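You operate a simulated robot arm through the tools that you are given. There is no shell and no other tool.

The job below is to be done with a simulated robot arm. You get a single attempt, and the scene is never put back.

JOB
Seal the master valve in the tester and bring the display to 9.
Fine: air on once the arm is over it; use the BAR knob; leave it running. Set down upright: green master valve.

The check looks at the end state, three seconds after you hand in, the way a careful person would. Anything else that was tipped, shoved, dropped, spilled or broken makes it a failure. A push-on lid holds only when it is set on centred and level and pressed home; a screw cap is set on level and turned clockwise until tight.

ROBOT AND FRAMES
A 6-joint arm with a two-finger gripper, fixed in place. Base frame: the origin is at the foot of the arm, x ahead of it, y to its left, z up; the work surface is at about z = 0.86. Units: m, degrees, N and s.
Its first joint turns from -166.0 to 166.0 degrees. Payload 2.45 kg.
The tool frame sits at the grasp point between the pads (the TCP): z along the fingers, y along the line on which they close. The tips reach 0.02 m beyond it. The gripper opens to 0.14 m. The gripper's body begins 0.168 m behind the TCP.
Orientation is that of the tool frame in the base frame, as a unit quaternion [w, x, y, z]. With the fingers straight down and closing along the base's y, the tool's x points along the base's -x, its y along +y and its z along -z.

CONTROLS
- The arm moves only by the tool move_arm. Its argument "rows" is a list of rows, each a list of 7 numbers: the shift along the tool's x, y, z in m, then the turn, a rotation vector about the tool's x, y, z in degrees, then the closure in counts, from 0 (fully open) to 255 (shut). In form: [[dx, dy, dz, ax, ay, az, jaw], ...]. A call has 1 to 20 rows; each row is the pose to reach, as a shift and turn from the pose commanded when the call began, along the tool's axes at that moment. Each row takes 0.2 s and may step no farther than 0.05 m and 8.6 degrees from the row before; otherwise, or with a gripper value out of range, the whole call is refused. Where a pose cannot be reached the arm comes as near as it can. A force on the tool above 40 N (or 10 N above the force at the start of the call, whichever is more), or a blocked arm, ends the call early, and 0.2 s more pass. Each finger travels about 0.045 m/s and halts on what it meets, pressing with about 29 N; the grip force reading is that of the motor and also rises with nothing between the fingers. The clock runs only during rows and for 0.2 s after the last one: add rows that repeat a pose to give the fingers time. The reply holds the time, the measured pose of the TCP, the force on the tool along the base axes, the opening and the grip force, in the units named above and with some noise, with the torque about the TCP (base axes, N m) and any sound that the robot's microphone picked up, and new pictures: "show" is both (left out), scene, wrist or none.
- Cameras (640 x 400 px; columns grow to the right, rows downward): "scene" is fixed at [0.39, -0.6544, 1.6471]; the picture's right is [0.66, -0.75, 0.00], its down [-0.47, -0.41, -0.78] and it looks along [0.58, 0.52, -0.63] (base axes); focal length 318 px, centre (320, 200). "wrist" rides on the gripper at [0.078, 0.011, -0.209] in the tool frame; the picture's right is [-0.14, 0.99, 0.00], its down [-0.92, -0.13, -0.37] and it looks along [-0.37, -0.05, 0.93] (tool axes); focal length 280 px, centre (320, 200). There is no depth. A picture from a camera that has moved, and an enlarged one, comes with that camera's place and axes in the base frame and with its lens. The place of the scene camera against the robot may be out by one fixed shift of up to 0.018 m in any direction.
- enlarge(camera, box): a new picture of the part [left, top, right, bottom] of that camera's present view, enlarged. No time passes.
- sign_off(): hands the job in; it is judged then, once.

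Nothing tells you positions but the pictures and the camera data. Unless the task says otherwise, let go and move clear before handing in.

The tools are called after "Call:" by a JSON object that holds its "op" and its "data". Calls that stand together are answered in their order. move_arm: Moves the arm, as the interface text tells. Its arguments: {"type":"object","properties":{"rows":{"type":"array"},"show":{"type":"string","enum":["both","scene","wrist","none"]}},"required":["rows"]} The other tools are called the same way: enlarge (camera, box) takes an enlarged picture of a part of a camera's view; sign_off () hands the job in.

At the start:

```text
t: 0.0
position: [0.8105, 0.1045, 1.2413]
tcp_rot: [0.001, 0.0, 1.0, 0.0]
contact_force: [-0.7, -0.9, 0.2]
wrist_torque: [0.0, 0.0, -0.01]
width: 0.1398
grip_force: 0.0
```

scene: 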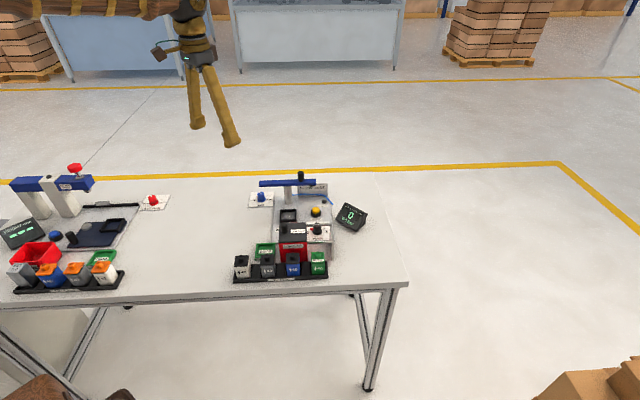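
wrist: 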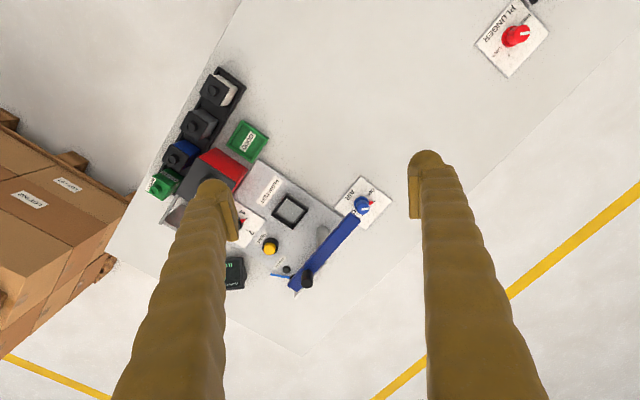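

I see a table with two stations; the right one has a blue swing arm, knobs, a display reading 0, a rack of coloured valves. I'll enlarge the views to read labels before moving.

Call:
{"op": "enlarge", "data": {"camera": "scene", "box": [220, 160, 380, 290]}}

Call:
{"op": "enlarge", "data": {"camera": "wrist", "box": [140, 60, 400, 300]}}

Call:
{"op": "enlarge", "data": {"camera": "scene", "box": [0, 150, 180, 300]}}

```text
3.08 times, centred on (300, 225) of scene
camera zoom: at [0.39, -0.6544, 1.6471], right [0.66, -0.75, 0.0], down [-0.47, -0.41, -0.78], along [0.58, 0.52, -0.63], focal length 980 px, centre (382, 123)
```

zoom: 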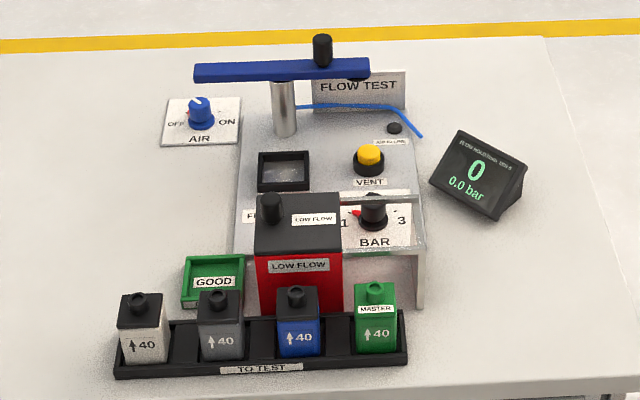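

```text
1.67 times, centred on (270, 180) of wrist
camera zoom: at [0.7328, 0.1156, 1.4506], right [0.14, 0.99, 0.0], down [0.92, -0.13, 0.37], along [0.37, -0.05, -0.93], focal length 467 px, centre (403, 233)
```

zoom: 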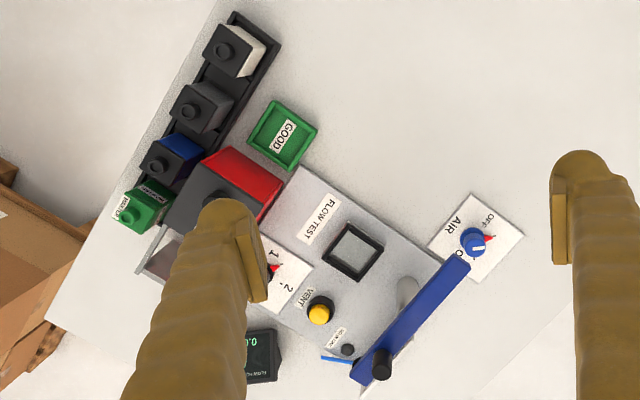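

```text
2.67 times, centred on (90, 225) of scene
camera zoom: at [0.39, -0.6544, 1.6471], right [0.66, -0.75, 0.0], down [-0.47, -0.41, -0.78], along [0.58, 0.52, -0.63], focal length 849 px, centre (933, 133)
```

zoom: 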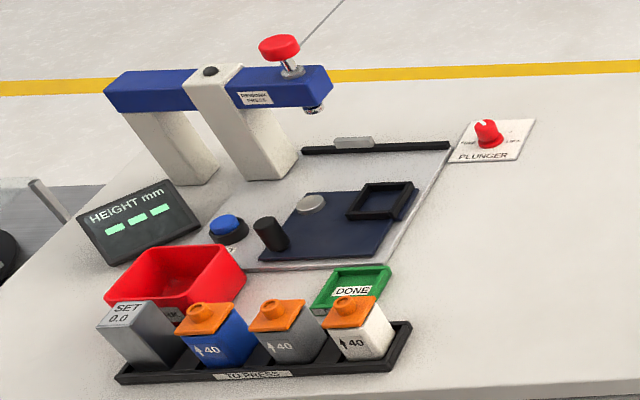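

The right station is the flow tester: the green MASTER valve sits at the right end of the rack, the nest is a black frame, and the blue arm pivots on a post. I'll move the wrist camera closer for a better look at it.

Call:
{"op": "move_arm", "data": {"rows": [[0.03, -0.025, 0.01, 0, 0, 0, 0], [0.06, -0.05, 0.02, 0, 0, 0, 0], [0.09, -0.08, 0.03, 0, 0, 0, 0], [0.12, -0.11, 0.04, 0, 0, 0, 0], [0.14, -0.14, 0.05, 0, 0, 0, 0], [0.14, -0.14, 0.05, 0, 0, 0, 0]], "show": "both"}}

```text
t: 1.4
position: [0.6725, -0.0355, 1.1908]
tcp_rot: [0.0, 0.0, 1.0, 0.0]
contact_force: [-0.3, -0.7, 0.2]
wrist_torque: [0.01, 0.02, 0.01]
width: 0.1402
grip_force: 0.1
camera wrist: at [0.5936, -0.0257, 1.3999], right [0.14, 0.99, 0.0], down [0.92, -0.13, 0.37], along [0.36, -0.05, -0.93], focal length 280 px, centre (320, 200)
```

scene: 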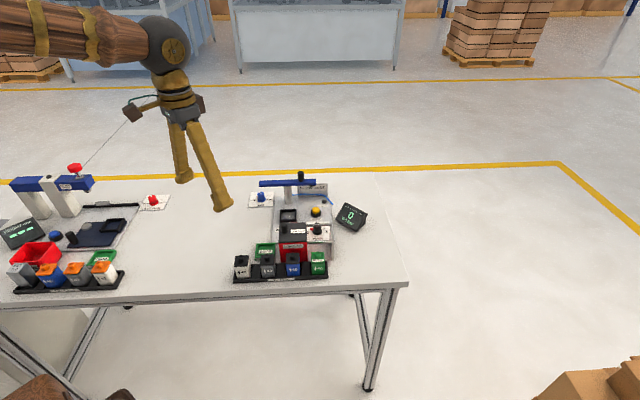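
wrist: 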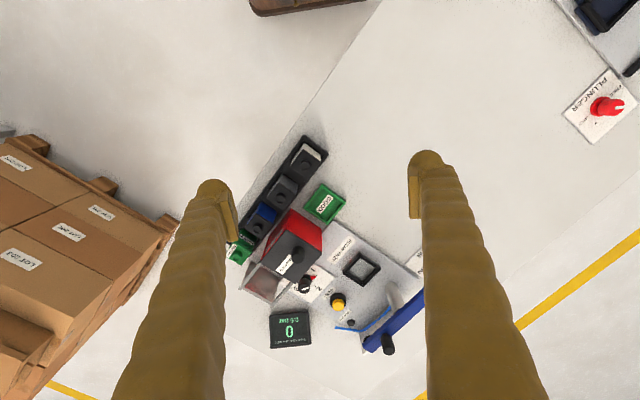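

The fingers frame the station here. Let me enlarge the middle of the wrist view for details on the arm, nest and BAR knob.

Call:
{"op": "enlarge", "data": {"camera": "wrist", "box": [220, 120, 440, 360]}}

Call:
{"op": "enlarge", "data": {"camera": "scene", "box": [245, 165, 345, 230]}}

Call:
{"op": "enlarge", "data": {"camera": "scene", "box": [265, 205, 375, 285]}}

```text
1.67 times, centred on (330, 240) of wrist
camera zoom: at [0.5936, -0.0257, 1.3999], right [0.14, 0.99, 0.0], down [0.92, -0.13, 0.37], along [0.36, -0.05, -0.93], focal length 467 px, centre (303, 133)
```

zoom: 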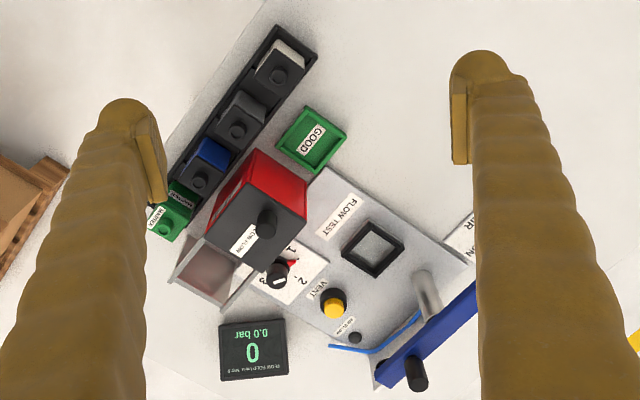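

```text
6.15 times, centred on (295, 198) of scene
camera zoom: at [0.39, -0.6544, 1.6471], right [0.66, -0.75, 0.0], down [-0.47, -0.41, -0.78], along [0.58, 0.52, -0.63], focal length 1960 px, centre (474, 215)
```

zoom: 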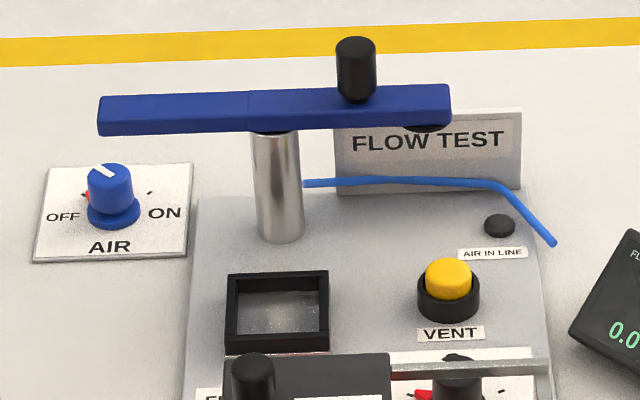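

```text
5.00 times, centred on (320, 245) of scene
camera zoom: at [0.39, -0.6544, 1.6471], right [0.66, -0.75, 0.0], down [-0.47, -0.41, -0.78], along [0.58, 0.52, -0.63], focal length 1592 px, centre (320, -25)
```

zoom: 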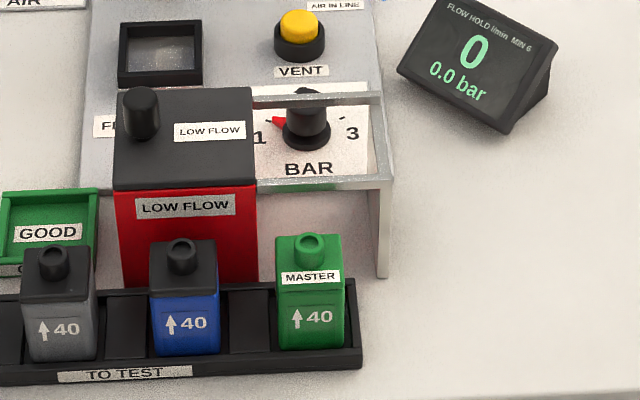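

The LOW FLOW bin has a handled lid and a rail frame beside the BAR knob, so I need its exact geometry. Next I move in closer with the fingers staying high and short of the blue arm.

Call:
{"op": "move_arm", "data": {"rows": [[-0.03, -0.01, 0.01, 0, 0, 0, 0], [-0.06, -0.02, 0.02, 0, 0, 0, 0], [-0.09, -0.03, 0.04, 0, 0, 0, 0], [-0.12, -0.04, 0.06, 0, 0, 0, 0], [-0.14, -0.05, 0.07, 0, 0, 0, 0], [-0.14, -0.05, 0.07, 0, 0, 0, 0]], "show": "wrist"}}

```text
t: 2.8
position: [0.8098, -0.085, 1.1214]
tcp_rot: [0.0, 0.001, 1.0, -0.001]
contact_force: [-0.4, 0.0, 0.1]
wrist_torque: [0.02, 0.03, 0.01]
width: 0.1404
grip_force: 0.1
camera wrist: at [0.7321, -0.0741, 1.3301], right [0.14, 0.99, 0.0], down [0.92, -0.13, 0.37], along [0.37, -0.05, -0.93], focal length 280 px, centre (320, 200)
```

wrist: 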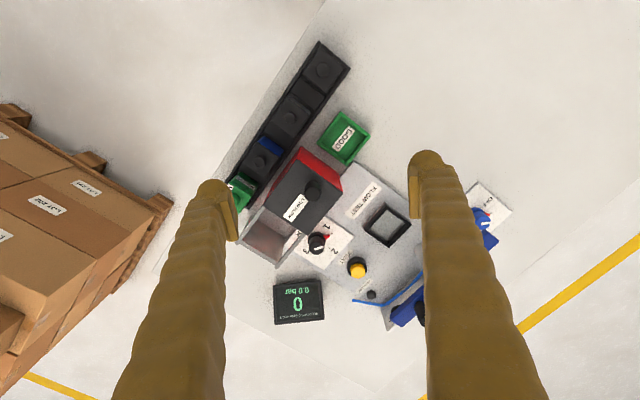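

Call:
{"op": "enlarge", "data": {"camera": "wrist", "box": [220, 130, 420, 330]}}

Call:
{"op": "enlarge", "data": {"camera": "wrist", "box": [220, 180, 320, 280]}}

```text
2.00 times, centred on (320, 230) of wrist
camera zoom: at [0.7321, -0.0741, 1.3301], right [0.14, 0.99, 0.0], down [0.92, -0.13, 0.37], along [0.37, -0.05, -0.93], focal length 561 px, centre (320, 140)
```

zoom: 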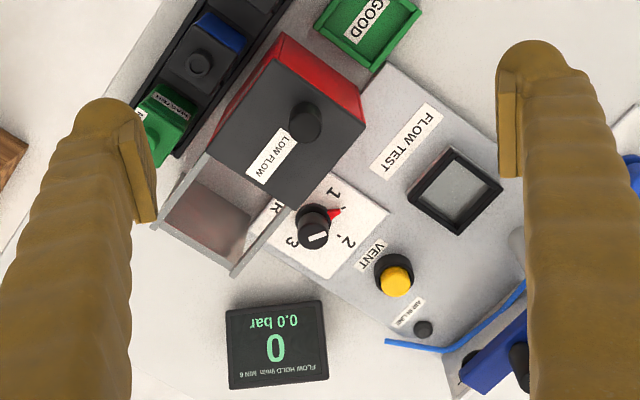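

```text
4.00 times, centred on (270, 230) of wrist
camera zoom: at [0.7321, -0.0741, 1.3301], right [0.14, 0.99, 0.0], down [0.92, -0.13, 0.37], along [0.37, -0.05, -0.93], focal length 1122 px, centre (520, 80)
```

zoom: 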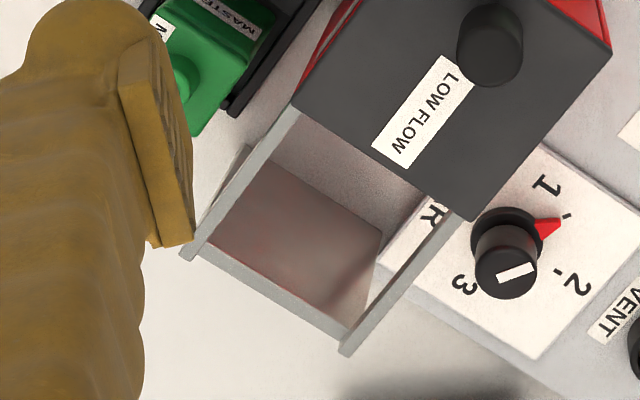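

The rail frame lies right of the bin at lid height, and the nest is a black square frame near [0.975, 0.015]. I'll turn the tool about 45° to match the station and hover above the green valve near [0.85, -0.22].

Call:
{"op": "move_arm", "data": {"rows": [[-0.006, -0.022, 0.005, 0, 0, -7.5, 0], [-0.012, -0.045, 0.01, 0, 0, -15, 0], [-0.02, -0.068, 0.015, 0, 0, -22.5, 0], [-0.027, -0.09, 0.02, 0, 0, -30, 0], [-0.034, -0.112, 0.03, 0, 0, -37.5, 0], [-0.04, -0.135, 0.04, 0, 0, -45, 0], [-0.04, -0.135, 0.04, 0, 0, -45, 0]], "show": "both"}}

```text
t: 4.4
position: [0.8508, -0.2217, 1.0809]
tcp_rot: [0.001, -0.384, 0.923, 0.0]
contact_force: [-0.2, 0.5, 0.8]
wrist_torque: [0.01, 0.0, 0.02]
width: 0.14
grip_force: 0.1
camera wrist: at [0.7881, -0.2691, 1.2902], right [-0.6, 0.8, 0.0], down [0.74, 0.56, 0.37], along [0.29, 0.22, -0.93], focal length 280 px, centre (320, 200)
```

scene: 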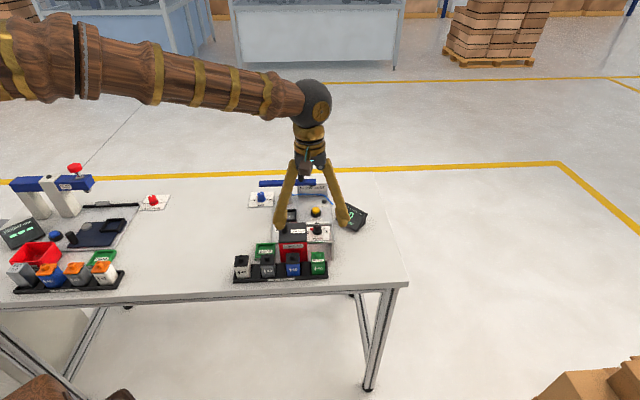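
wrist: 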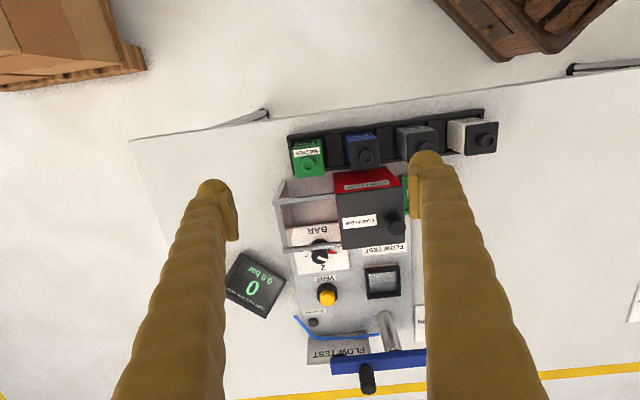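

The green valve is nearly under the TCP, about 15 mm towards the right end of the rack. I'll enlarge to measure its angle, top and surroundings.

Call:
{"op": "enlarge", "data": {"camera": "wrist", "box": [260, 100, 420, 200]}}

Call:
{"op": "enlarge", "data": {"camera": "wrist", "box": [240, 220, 440, 400]}}

```text
4.00 times, centred on (340, 150) of wrist
camera zoom: at [0.7881, -0.2691, 1.2902], right [-0.6, 0.8, 0.0], down [0.74, 0.56, 0.37], along [0.29, 0.22, -0.93], focal length 1122 px, centre (240, 400)
```

zoom: 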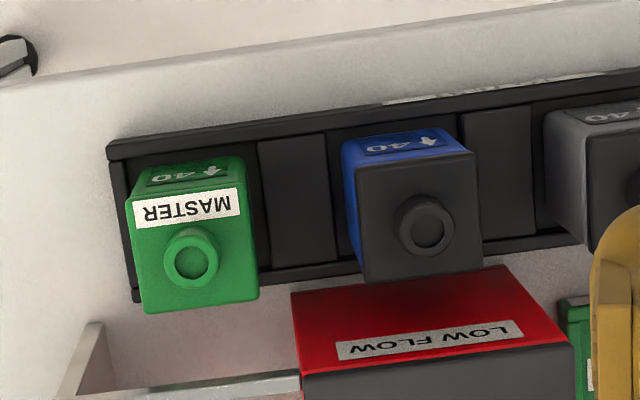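

```text
2.22 times, centred on (340, 310) of wrist
camera zoom: at [0.7881, -0.2691, 1.2902], right [-0.6, 0.8, 0.0], down [0.74, 0.56, 0.37], along [0.29, 0.22, -0.93], focal length 623 px, centre (276, -44)
```

zoom: 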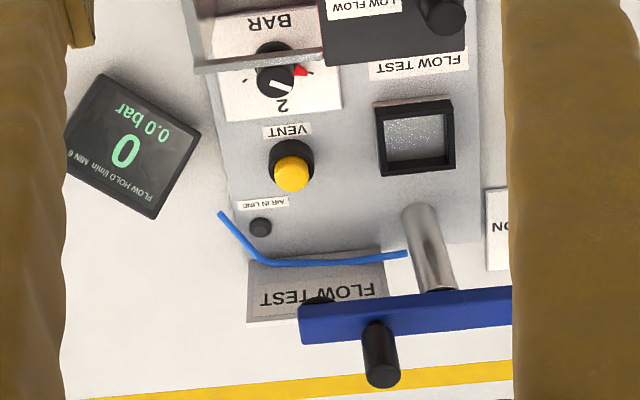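

The green valve is at about [0.867, -0.229], aligned at -45°, roughly 39 mm wide. The nest lies near [0.976, 0.016], close to my reach limit, so I'll do a dry hover over it first to check reach and refine its position.

Call:
{"op": "move_arm", "data": {"rows": [[-0.043, 0.013, 0.0, 0, 0, 0, 0], [-0.086, 0.026, 0.0, 0, 0, 0, 0], [-0.128, 0.039, 0.0, 0, 0, 0, 0], [-0.171, 0.052, 0.01, 0, 0, 0, 0], [-0.214, 0.066, 0.02, 0, 0, 0, 0], [-0.2567, 0.0788, 0.03, 0, 0, 0, 0], [-0.2567, 0.0788, 0.03, 0, 0, 0, 0], [-0.2567, 0.0788, 0.03, 0, 0, 0, 0]], "show": "both"}}

```text
t: 6.2
position: [0.977, 0.0176, 1.0514]
tcp_rot: [0.001, -0.382, 0.924, 0.0]
contact_force: [-0.2, -0.8, 0.4]
wrist_torque: [0.02, 0.0, 0.01]
width: 0.1397
grip_force: 0.1
camera wrist: at [0.9142, -0.0298, 1.2605], right [-0.6, 0.8, 0.0], down [0.74, 0.56, 0.37], along [0.29, 0.22, -0.93], focal length 280 px, centre (320, 200)
```

scene: 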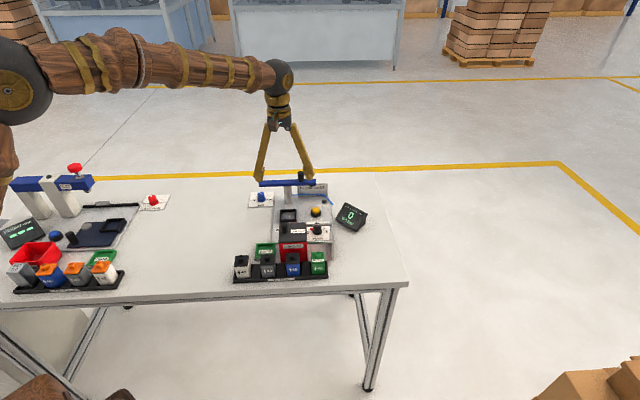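
wrist: 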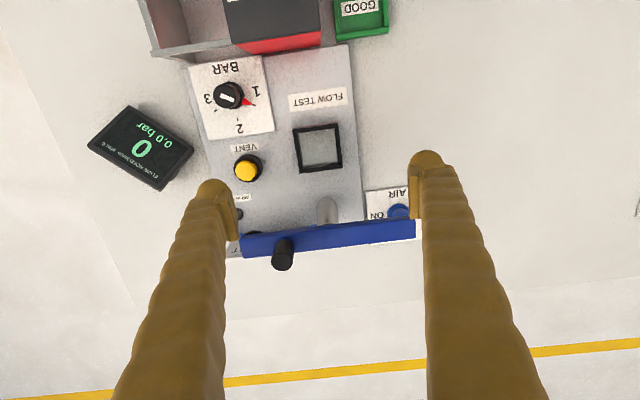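

The nest is reachable and nearly straight under the TCP. I'll enlarge to refine the nest centre, yaw and the blue arm's geometry.

Call:
{"op": "enlarge", "data": {"camera": "wrist", "box": [270, 110, 370, 185]}}

Call:
{"op": "enlarge", "data": {"camera": "wrist", "box": [180, 40, 420, 280]}}

Call:
{"op": "enlarge", "data": {"camera": "scene", "box": [240, 160, 340, 225]}}

```text
5.33 times, centred on (320, 148) of wrist
camera zoom: at [0.9142, -0.0298, 1.2605], right [-0.6, 0.8, 0.0], down [0.74, 0.56, 0.37], along [0.29, 0.22, -0.93], focal length 1495 px, centre (320, 480)
```

zoom: 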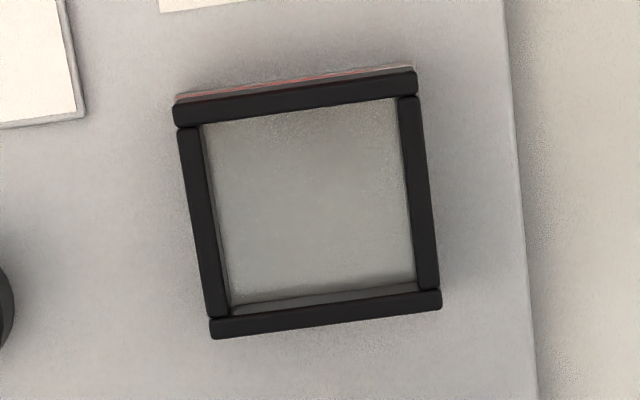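

```text
1.67 times, centred on (300, 160) of wrist
camera zoom: at [0.9142, -0.0298, 1.2605], right [-0.6, 0.8, 0.0], down [0.74, 0.56, 0.37], along [0.29, 0.22, -0.93], focal length 467 px, centre (353, 267)
```

zoom: 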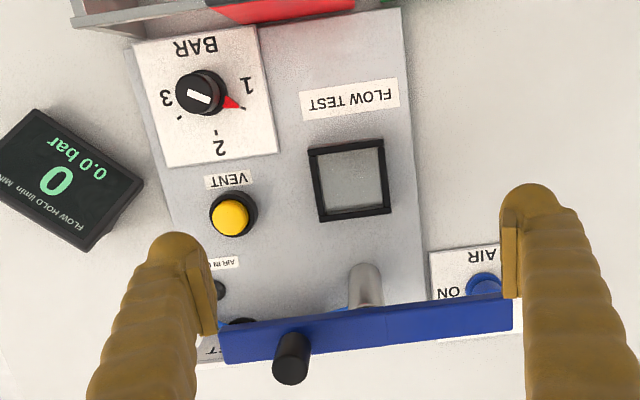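

```text
6.15 times, centred on (290, 192) of scene
camera zoom: at [0.39, -0.6544, 1.6471], right [0.66, -0.75, 0.0], down [-0.47, -0.41, -0.78], along [0.58, 0.52, -0.63], focal length 1960 px, centre (505, 246)
```

zoom: 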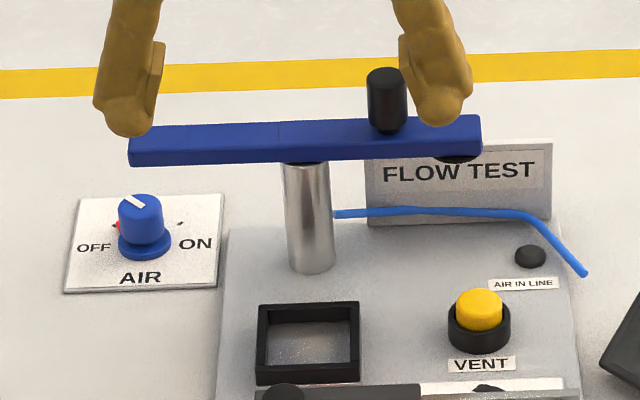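

The nest centre is about [0.976, 0.014] with yaw matching my tool, inner opening about 49 mm against a 39 mm valve. Now I go back over the green valve and pre-close the fingers to fit between it and the blue valve.

Call:
{"op": "move_arm", "data": {"rows": [[0.03, -0.012, -0.03, 0, 0, 0, 50], [0.074, -0.028, -0.03, 0, 0, 0, 100], [0.118, -0.045, -0.03, 0, 0, 0, 150], [0.162, -0.062, -0.03, 0, 0, 0, 150], [0.206, -0.079, -0.03, 0, 0, 0, 150], [0.2508, -0.0966, -0.03, 0, 0, 0, 150], [0.2508, -0.0966, -0.01, 0, 0, 0, 150], [0.2508, -0.0966, 0.03, 0, 0, 0, 150], [0.2508, -0.0966, 0.03, 0, 0, 0, 150]], "show": "wrist"}}

```text
t: 8.2
position: [0.8657, -0.2276, 1.021]
tcp_rot: [0.0, -0.383, 0.924, 0.001]
contact_force: [0.9, -0.8, 0.6]
wrist_torque: [0.02, -0.01, 0.01]
width: 0.0578
grip_force: 0.0
camera wrist: at [0.8038, -0.2764, 1.2302], right [-0.6, 0.8, 0.0], down [0.74, 0.56, 0.37], along [0.29, 0.22, -0.93], focal length 280 px, centre (320, 200)
```

wrist: 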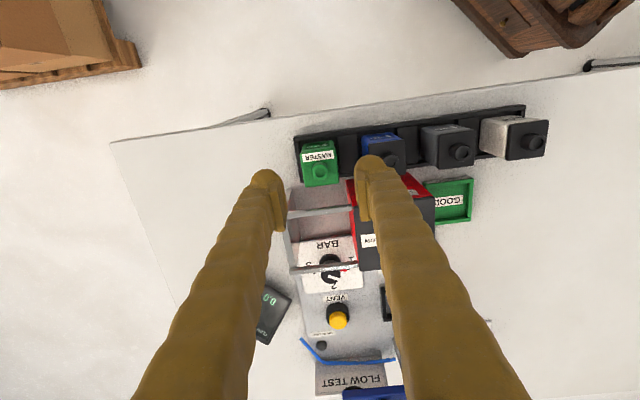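

The valve now sits right under the TCP. I'll enlarge to check clearance of the fingers against the rail and the blue valve before descending.

Call:
{"op": "enlarge", "data": {"camera": "wrist", "box": [250, 110, 410, 230]}}

Call:
{"op": "enlarge", "data": {"camera": "scene", "box": [255, 195, 365, 290]}}

```text
3.33 times, centred on (330, 170) of wrist
camera zoom: at [0.8038, -0.2764, 1.2302], right [-0.6, 0.8, 0.0], down [0.74, 0.56, 0.37], along [0.29, 0.22, -0.93], focal length 935 px, centre (287, 300)
```

zoom: 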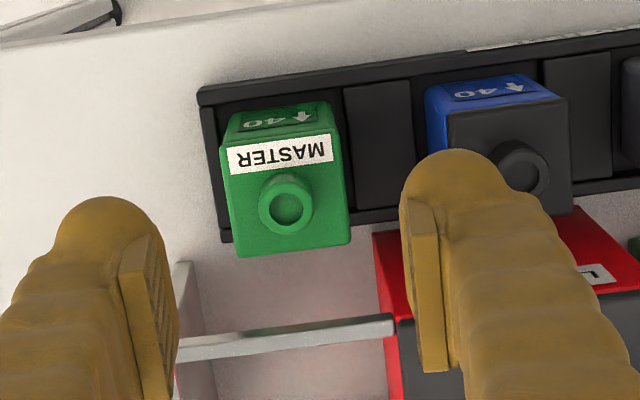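

```text
4.21 times, centred on (310, 242) of scene
camera zoom: at [0.39, -0.6544, 1.6471], right [0.66, -0.75, 0.0], down [-0.47, -0.41, -0.78], along [0.58, 0.52, -0.63], focal length 1341 px, centre (362, 21)
```

zoom: 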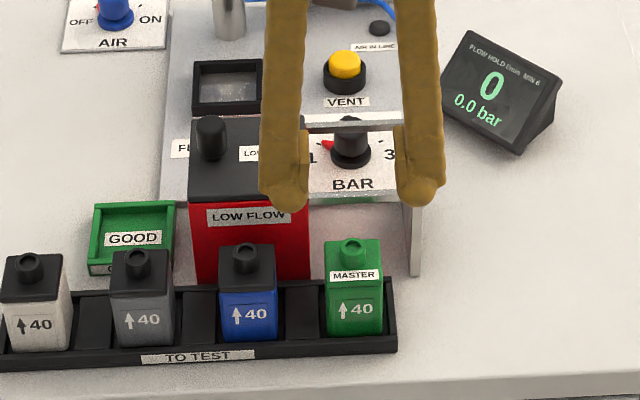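

Finger clearances look good: valve body about 40×40×60 mm, centred in e1, needing about 4 mm shift to the rear. I descend part way and re-check.

Call:
{"op": "move_arm", "data": {"rows": [[-0.004, 0, 0.02, 0, 0, 0, 150], [-0.004, 0, 0.045, 0, 0, 0, 150], [-0.004, 0, 0.07, 0, 0, 0, 150], [-0.004, 0, 0.07, 0, 0, 0, 150]], "show": "both"}}

Call:
{"op": "enlarge", "data": {"camera": "wrist", "box": [240, 100, 400, 240]}}

Call:
{"op": "enlarge", "data": {"camera": "scene", "box": [255, 195, 365, 290]}}

```text
t: 9.2
position: [0.8703, -0.2257, 0.9528]
tcp_rot: [0.0, -0.382, 0.924, 0.0]
contact_force: [-0.3, -0.6, 0.4]
wrist_torque: [-0.01, -0.01, 0.0]
width: 0.0576
grip_force: 0.0
camera wrist: at [0.8075, -0.2739, 1.1605], right [-0.6, 0.8, 0.0], down [0.74, 0.56, 0.37], along [0.29, 0.22, -0.93], focal length 280 px, centre (320, 200)
```

scene: 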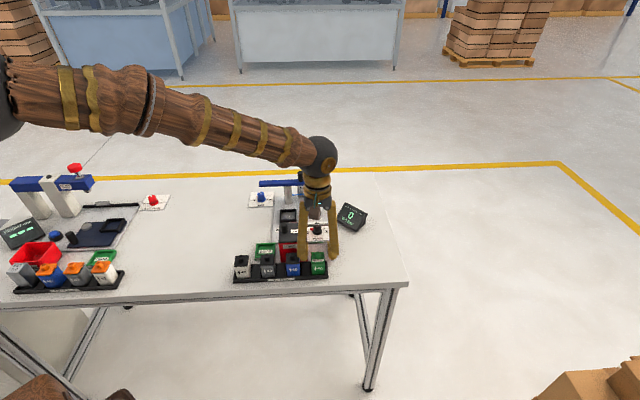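
wrist: 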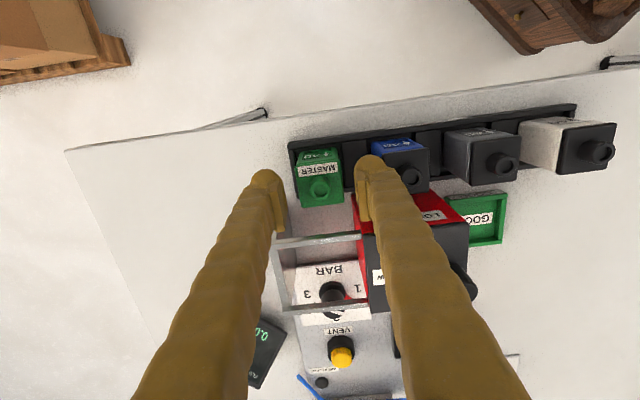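

```text
2.86 times, centred on (320, 170) of wrist
camera zoom: at [0.8075, -0.2739, 1.1605], right [-0.6, 0.8, 0.0], down [0.74, 0.56, 0.37], along [0.29, 0.22, -0.93], focal length 801 px, centre (320, 286)
```

zoom: 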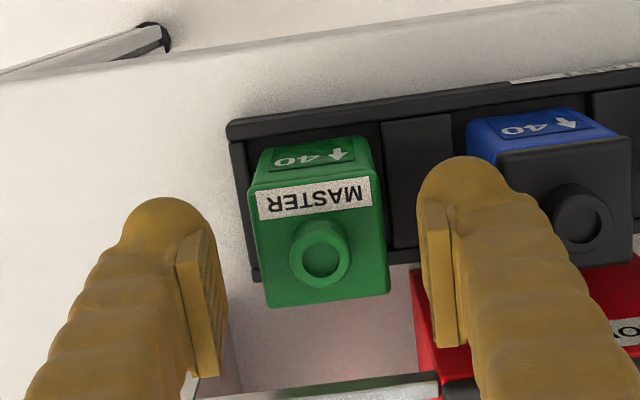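

```text
4.21 times, centred on (310, 242) of scene
camera zoom: at [0.39, -0.6544, 1.6471], right [0.66, -0.75, 0.0], down [-0.47, -0.41, -0.78], along [0.58, 0.52, -0.63], focal length 1341 px, centre (362, 21)
```

zoom: 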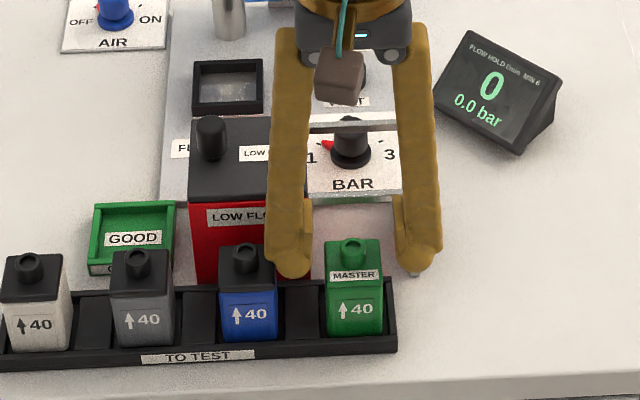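

The valve is centred between the fingers in both directions. I descend to grip height and close on it.

Call:
{"op": "move_arm", "data": {"rows": [[0, 0, 0.016, 0, 0, 0, 150], [0, 0, 0.032, 0, 0, 0, 150], [0, 0, 0.046, 0, 0, 0, 150], [0, 0, 0.046, 0, 0, 0, 165], [0, 0, 0.046, 0, 0, 0, 180], [0, 0, 0.046, 0, 0, 0, 195], [0, 0, 0.046, 0, 0, 0, 215], [0, 0, 0.046, 0, 0, 0, 225]], "show": "both"}}

```text
t: 11.0
position: [0.8689, -0.2259, 0.9069]
tcp_rot: [-0.001, -0.382, 0.924, 0.0]
contact_force: [-0.9, -0.7, 0.0]
wrist_torque: [-0.03, -0.04, 0.04]
width: 0.0387
grip_force: 28.9
camera wrist: at [0.8067, -0.2737, 1.1153], right [-0.6, 0.8, 0.0], down [0.74, 0.56, 0.37], along [0.29, 0.22, -0.93], focal length 280 px, centre (320, 200)
```

scene: 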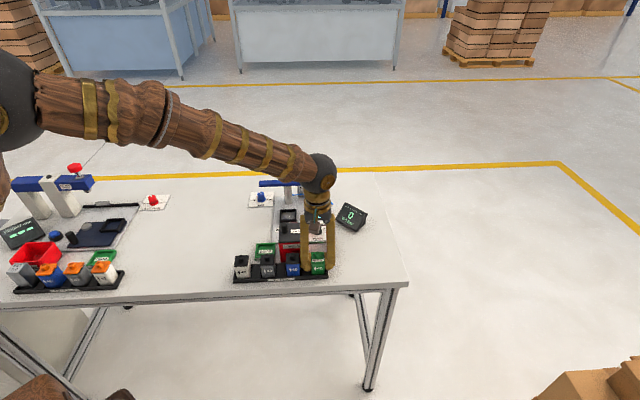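
wrist: 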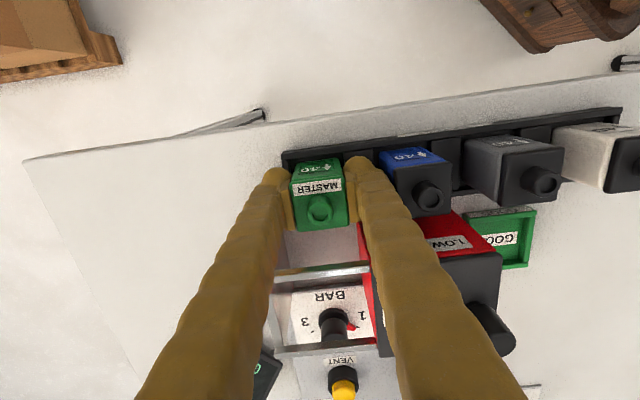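

The valve is gripped (38.7 mm wide, 29 N). I lift it straight up, well above the lid handle.

Call:
{"op": "move_arm", "data": {"rows": [[0, 0, -0.015, 0, 0, 0, 225], [0, 0, -0.04, 0, 0, 0, 225], [0, 0, -0.075, 0, 0, 0, 225], [0, 0, -0.11, 0, 0, 0, 225], [0, 0, -0.145, 0, 0, 0, 225], [0, 0, -0.18, 0, 0, 0, 225], [0, 0, -0.18, 0, 0, 0, 225]], "show": "both"}}

Call:
{"op": "enlarge", "data": {"camera": "wrist", "box": [240, 100, 400, 240]}}

Call:
{"op": "enlarge", "data": {"camera": "scene", "box": [245, 165, 365, 290]}}

```text
t: 12.6
position: [0.8694, -0.2238, 1.0872]
tcp_rot: [0.0, -0.382, 0.924, 0.0]
contact_force: [-0.2, 0.5, -1.0]
wrist_torque: [-0.01, -0.01, 0.04]
width: 0.0163
grip_force: 0.1
camera wrist: at [0.8078, -0.272, 1.2962], right [-0.6, 0.8, 0.0], down [0.74, 0.56, 0.37], along [0.29, 0.22, -0.93], focal length 280 px, centre (320, 200)
```

scene: 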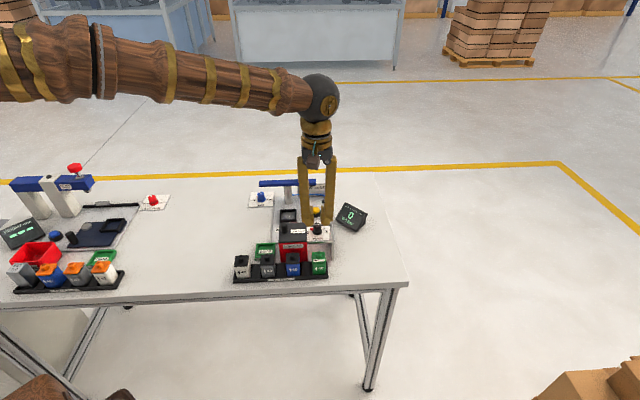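
wrist: 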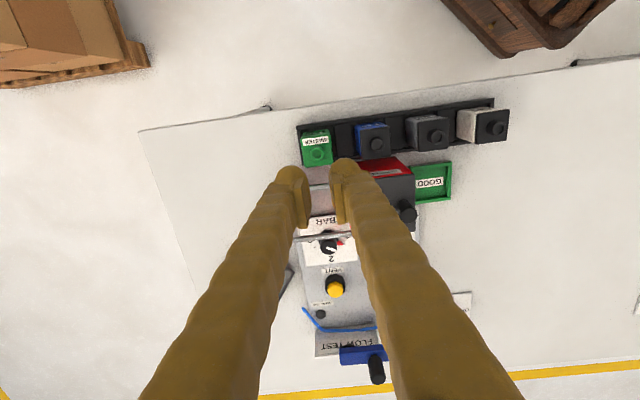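

```text
2.86 times, centred on (320, 170) of wrist
camera zoom: at [0.8078, -0.272, 1.2962], right [-0.6, 0.8, 0.0], down [0.74, 0.56, 0.37], along [0.29, 0.22, -0.93], focal length 801 px, centre (320, 286)
```

zoom: 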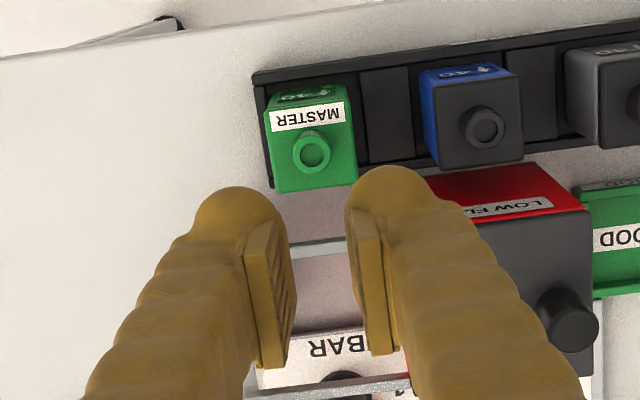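

```text
3.20 times, centred on (305, 228) of scene
camera zoom: at [0.39, -0.6544, 1.6471], right [0.66, -0.75, 0.0], down [-0.47, -0.41, -0.78], along [0.58, 0.52, -0.63], focal length 1019 px, centre (368, 112)
```

zoom: 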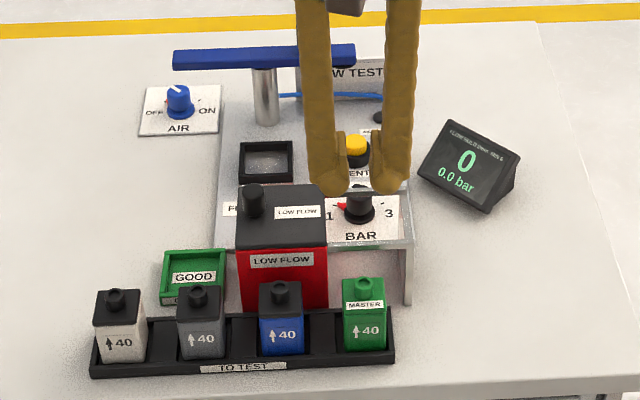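

The valve slipped out of the grip and is still standing in its rack slot, upright. I'll reopen, go back down with a small sideways correction, close harder and hold longer, then lift slowly.

Call:
{"op": "move_arm", "data": {"rows": [[0, -0.001, 0.0, 0, 0, 0, 150], [0, -0.002, 0.0, 0, 0, 0, 150], [0, -0.002, 0.02, 0, 0, 0, 150], [0, -0.002, 0.06, 0, 0, 0, 150], [0, -0.002, 0.1, 0, 0, 0, 150], [0, -0.002, 0.14, 0, 0, 0, 150], [0, -0.002, 0.14, 0, 0, 0, 150]], "show": "wrist"}}

Call:
{"op": "enlarge", "data": {"camera": "wrist", "box": [240, 100, 400, 240]}}

```text
t: 14.2
position: [0.8743, -0.2265, 0.9462]
tcp_rot: [0.0, -0.384, 0.923, 0.0]
contact_force: [0.5, 0.1, -0.6]
wrist_torque: [-0.01, 0.02, -0.01]
width: 0.0576
grip_force: 0.0
camera wrist: at [0.811, -0.2743, 1.1548], right [-0.6, 0.8, 0.0], down [0.74, 0.56, 0.37], along [0.29, 0.22, -0.93], focal length 280 px, centre (320, 200)
```

wrist: 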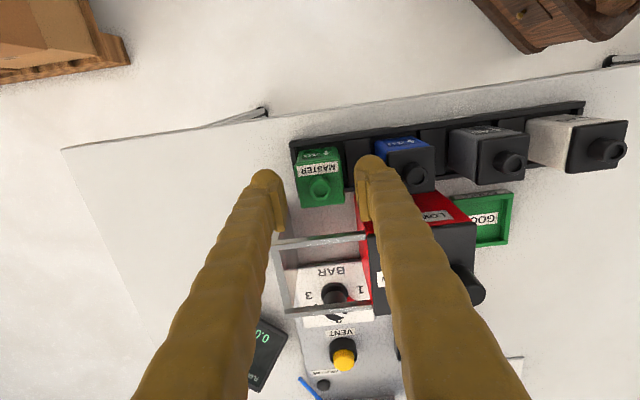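

```text
2.86 times, centred on (320, 170) of wrist
camera zoom: at [0.811, -0.2743, 1.1548], right [-0.6, 0.8, 0.0], down [0.74, 0.56, 0.37], along [0.29, 0.22, -0.93], focal length 801 px, centre (320, 286)
```

zoom: 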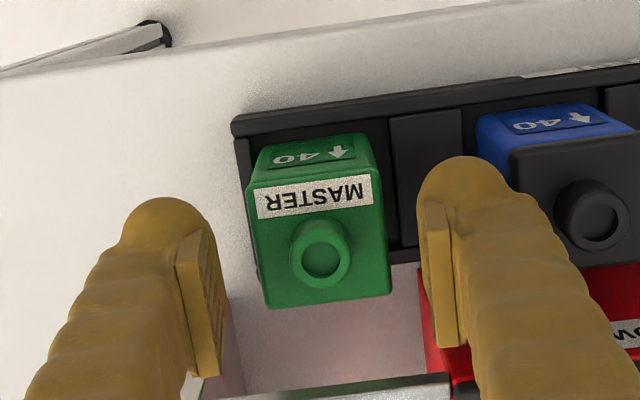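

Still well centred. Now I descend to grip height, close fully and hold for a while, then check before lifting.

Call:
{"op": "move_arm", "data": {"rows": [[0, 0, 0.015, 0, 0, 0, 150], [0, 0, 0.03, 0, 0, 0, 150], [0, 0, 0.042, 0, 0, 0, 150], [0, 0, 0.042, 0, 0, 0, 165], [0, 0, 0.042, 0, 0, 0, 180], [0, 0, 0.042, 0, 0, 0, 200], [0, 0, 0.042, 0, 0, 0, 225], [0, 0, 0.042, 0, 0, 0, 255], [0, 0, 0.042, 0, 0, 0, 255], [0, 0, 0.042, 0, 0, 0, 255], [0, 0, 0.042, 0, 0, 0, 255]], "show": "wrist"}}

Call:
{"op": "enlarge", "data": {"camera": "wrist", "box": [240, 130, 400, 270]}}

Call:
{"op": "enlarge", "data": {"camera": "scene", "box": [275, 205, 365, 290]}}

```text
t: 16.6
position: [0.8736, -0.227, 0.9044]
tcp_rot: [-0.001, -0.382, 0.924, 0.0]
contact_force: [0.1, -0.5, 0.4]
wrist_torque: [-0.01, 0.02, 0.02]
width: 0.0389
grip_force: 29.1
camera wrist: at [0.8104, -0.2745, 1.1128], right [-0.6, 0.8, 0.0], down [0.74, 0.56, 0.37], along [0.29, 0.22, -0.93], focal length 280 px, centre (320, 200)
```

wrist: 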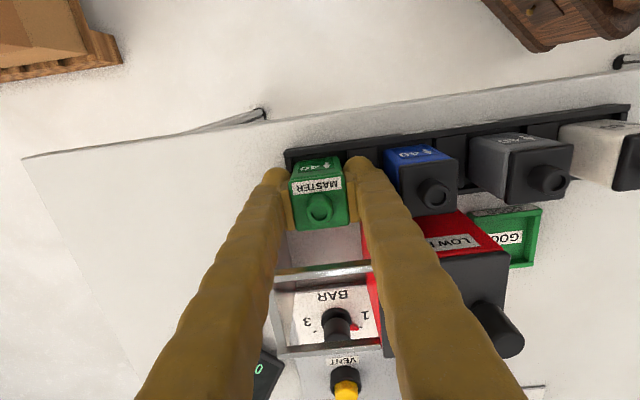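

```text
2.86 times, centred on (320, 200) of wrist
camera zoom: at [0.8104, -0.2745, 1.1128], right [-0.6, 0.8, 0.0], down [0.74, 0.56, 0.37], along [0.29, 0.22, -0.93], focal length 801 px, centre (320, 200)
```

zoom: 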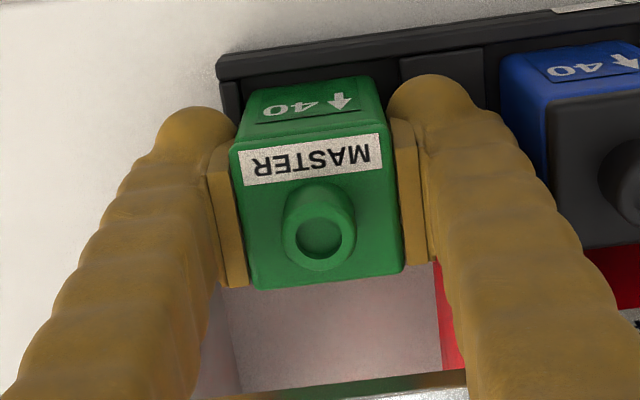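

```text
4.71 times, centred on (320, 248) of scene
camera zoom: at [0.39, -0.6544, 1.6471], right [0.66, -0.75, 0.0], down [-0.47, -0.41, -0.78], along [0.58, 0.52, -0.63], focal length 1499 px, centre (320, -24)
```

zoom: 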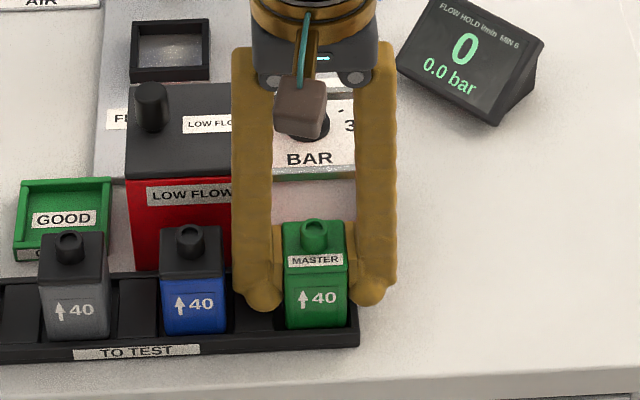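

The pads sit flat on both sides of the valve. I lift slowly by 20 mm and read the force and pictures.

Call:
{"op": "move_arm", "data": {"rows": [[0, 0, -0.004, 0, 0, 0, 255], [0, 0, -0.008, 0, 0, 0, 255], [0, 0, -0.012, 0, 0, 0, 255], [0, 0, -0.016, 0, 0, 0, 255], [0, 0, -0.02, 0, 0, 0, 255]], "show": "wrist"}}

Call:
{"op": "enlarge", "data": {"camera": "wrist", "box": [240, 130, 400, 270]}}

Call:
{"op": "enlarge", "data": {"camera": "scene", "box": [275, 205, 365, 290]}}

```text
t: 17.8
position: [0.872, -0.2279, 0.924]
tcp_rot: [0.0, -0.383, 0.924, -0.001]
contact_force: [0.3, 0.1, -1.3]
wrist_torque: [0.0, -0.01, -0.01]
width: 0.0392
grip_force: 29.4
camera wrist: at [0.8093, -0.2748, 1.1326], right [-0.6, 0.8, 0.0], down [0.74, 0.56, 0.37], along [0.29, 0.22, -0.93], focal length 280 px, centre (320, 200)
```

wrist: 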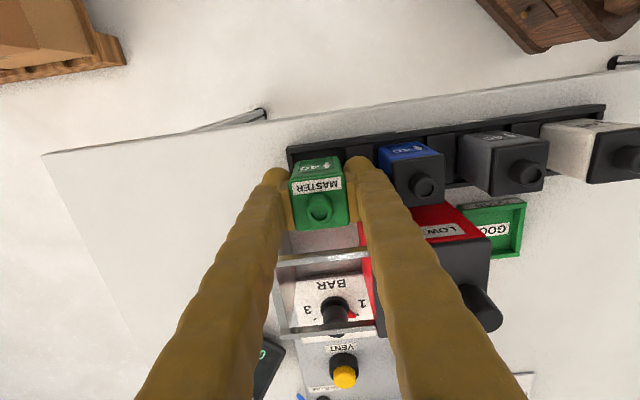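

```text
2.86 times, centred on (320, 200) of wrist
camera zoom: at [0.8093, -0.2748, 1.1326], right [-0.6, 0.8, 0.0], down [0.74, 0.56, 0.37], along [0.29, 0.22, -0.93], focal length 801 px, centre (320, 200)
```

zoom: 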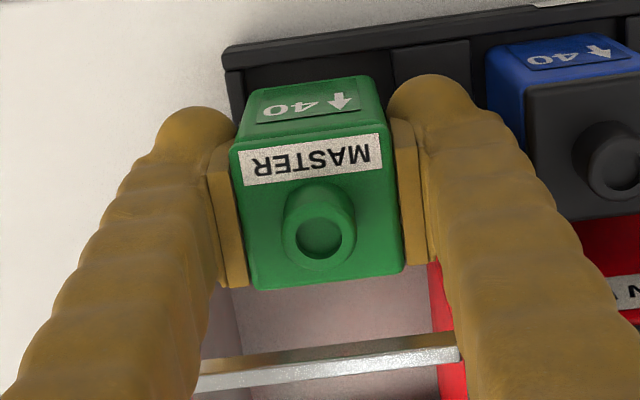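

```text
4.71 times, centred on (320, 248) of scene
camera zoom: at [0.39, -0.6544, 1.6471], right [0.66, -0.75, 0.0], down [-0.47, -0.41, -0.78], along [0.58, 0.52, -0.63], focal length 1499 px, centre (320, -24)
```

zoom: 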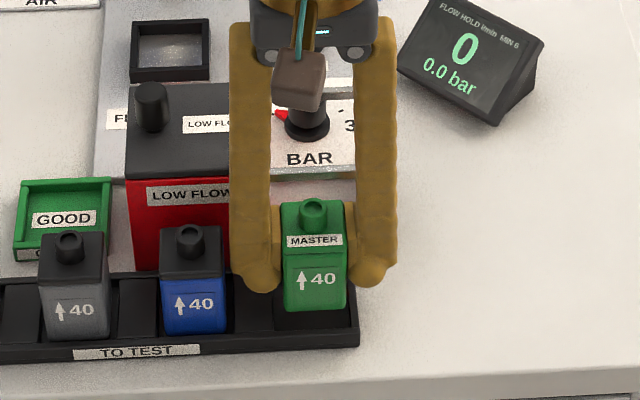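

The valve is rising with the fingers this time (about 1.3 N weight). I continue lifting gently to carrying height.

Call:
{"op": "move_arm", "data": {"rows": [[0, 0, -0.006, 0, 0, 0, 255], [0, 0, -0.014, 0, 0, 0, 255], [0, 0, -0.023, 0, 0, 0, 255], [0, 0, -0.033, 0, 0, 0, 255], [0, 0, -0.044, 0, 0, 0, 255], [0, 0, -0.055, 0, 0, 0, 255], [0, 0, -0.066, 0, 0, 0, 255], [0, 0, -0.077, 0, 0, 0, 255], [0, 0, -0.088, 0, 0, 0, 255], [0, 0, -0.099, 0, 0, 0, 255], [0, 0, -0.11, 0, 0, 0, 255], [0, 0, -0.12, 0, 0, 0, 255], [0, 0, -0.13, 0, 0, 0, 255], [0, 0, -0.138, 0, 0, 0, 255], [0, 0, -0.145, 0, 0, 0, 255], [0, 0, -0.15, 0, 0, 0, 255]], "show": "both"}}

Call:
{"op": "enlarge", "data": {"camera": "wrist", "box": [240, 130, 400, 270]}}

```text
t: 21.2
position: [0.8715, -0.2269, 1.0751]
tcp_rot: [-0.001, -0.382, 0.924, 0.0]
contact_force: [0.0, -0.6, -0.2]
wrist_torque: [-0.01, 0.02, 0.0]
width: 0.0388
grip_force: 28.7
camera wrist: at [0.8091, -0.2747, 1.283], right [-0.6, 0.8, 0.0], down [0.74, 0.56, 0.37], along [0.29, 0.22, -0.93], focal length 280 px, centre (320, 200)
```

scene: 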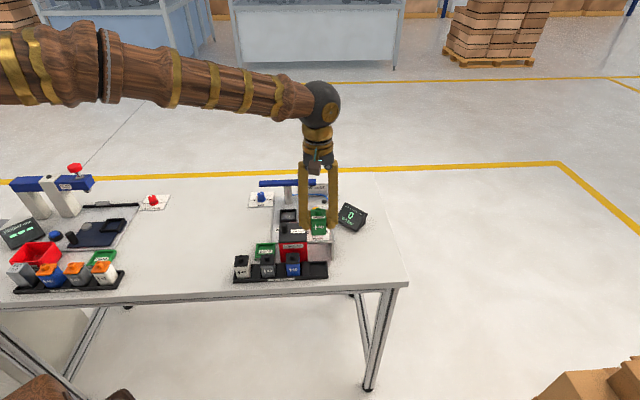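
wrist: 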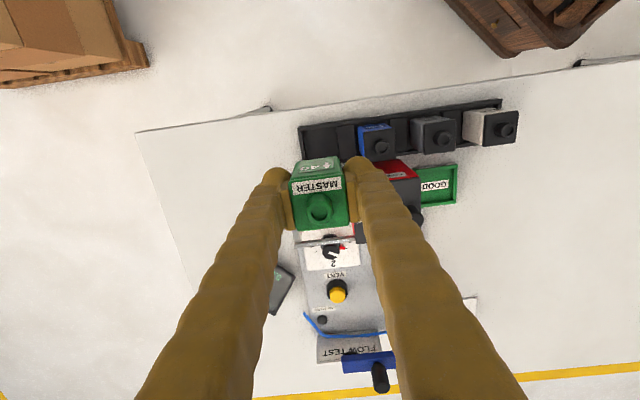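

```text
2.86 times, centred on (320, 200) of wrist
camera zoom: at [0.8091, -0.2747, 1.283], right [-0.6, 0.8, 0.0], down [0.74, 0.56, 0.37], along [0.29, 0.22, -0.93], focal length 801 px, centre (320, 200)
```

zoom: 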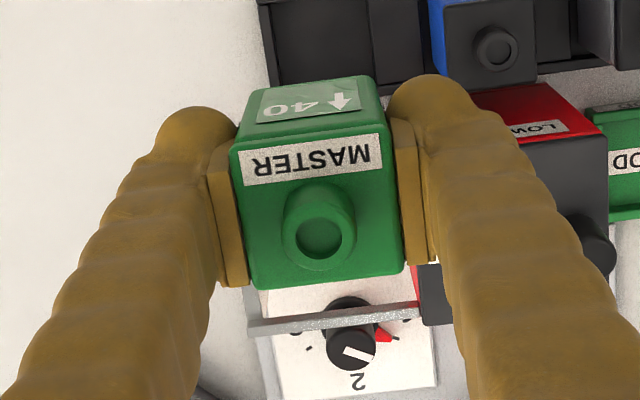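

The valve is held firmly and centred with the TCP. I carry it slowly at this height to above the nest.

Call:
{"op": "move_arm", "data": {"rows": [[-0.006, 0.002, -0.005, 0, 0, 0, 255], [-0.018, 0.007, -0.01, 0, 0, 0, 255], [-0.035, 0.014, -0.01, 0, 0, 0, 255], [-0.055, 0.022, -0.01, 0, 0, 0, 255], [-0.075, 0.03, -0.01, 0, 0, 0, 255], [-0.095, 0.038, -0.01, 0, 0, 0, 255], [-0.115, 0.046, -0.01, 0, 0, 0, 255], [-0.135, 0.054, -0.01, 0, 0, 0, 255], [-0.155, 0.062, -0.01, 0, 0, 0, 255], [-0.175, 0.07, -0.01, 0, 0, 0, 255], [-0.195, 0.078, -0.01, 0, 0, 0, 255], [-0.213, 0.085, -0.01, 0, 0, 0, 255], [-0.228, 0.09, -0.01, 0, 0, 0, 255], [-0.238, 0.094, -0.01, 0, 0, 0, 255], [-0.2441, 0.0963, -0.01, 0, 0, 0, 255], [-0.2441, 0.0963, -0.01, 0, 0, 0, 255]], "show": "both"}}

Call:
{"op": "enlarge", "data": {"camera": "wrist", "box": [220, 90, 420, 270]}}

Call:
{"op": "enlarge", "data": {"camera": "scene", "box": [240, 155, 340, 235]}}

```text
t: 24.6
position: [0.9767, 0.0151, 1.0823]
tcp_rot: [0.0, -0.382, 0.924, 0.0]
contact_force: [0.3, 0.1, -1.1]
wrist_torque: [0.01, -0.02, -0.03]
width: 0.0391
grip_force: 28.1
camera wrist: at [0.9137, -0.033, 1.2921], right [-0.6, 0.8, 0.0], down [0.74, 0.56, 0.37], along [0.29, 0.22, -0.93], focal length 280 px, centre (320, 200)
```

scene: 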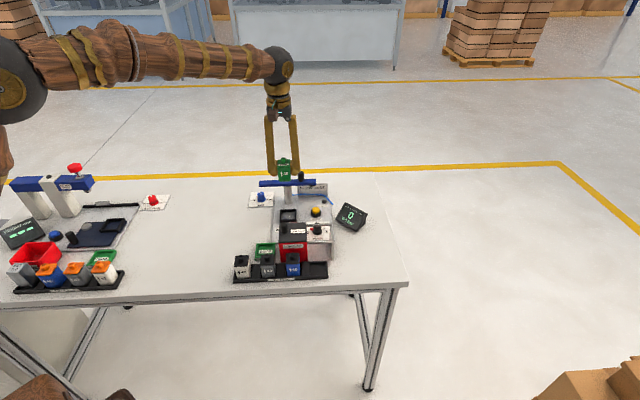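
wrist: 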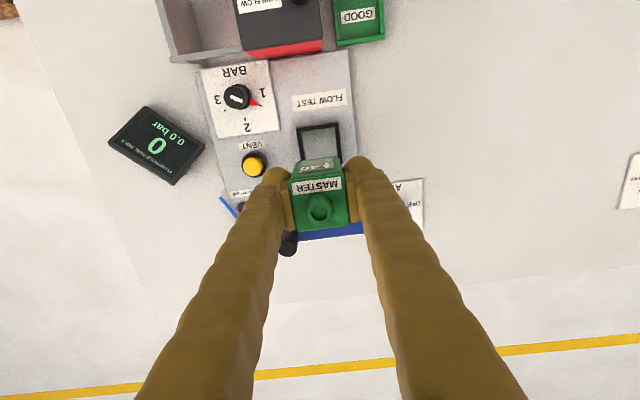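

```text
2.22 times, centred on (320, 180) of wrist
camera zoom: at [0.9137, -0.033, 1.2921], right [-0.6, 0.8, 0.0], down [0.74, 0.56, 0.37], along [0.29, 0.22, -0.93], focal length 623 px, centre (320, 244)
```

zoom: 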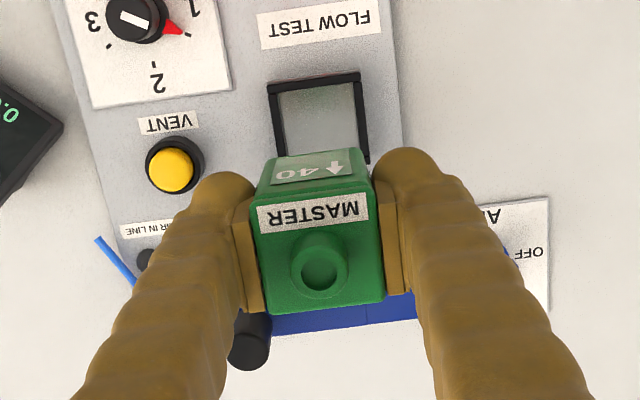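

```text
5.00 times, centred on (290, 195) of scene
camera zoom: at [0.39, -0.6544, 1.6471], right [0.66, -0.75, 0.0], down [-0.47, -0.41, -0.78], along [0.58, 0.52, -0.63], focal length 1592 px, centre (470, 225)
```

zoom: 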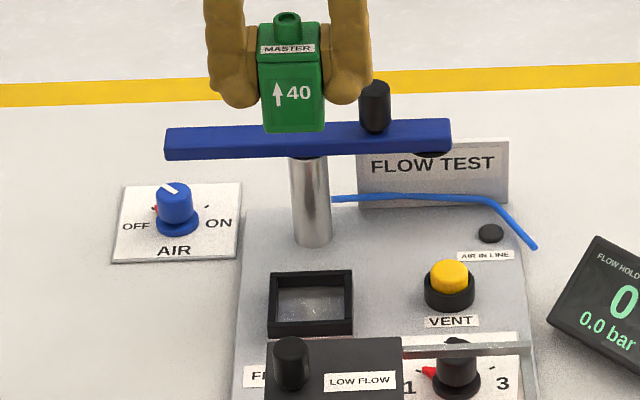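

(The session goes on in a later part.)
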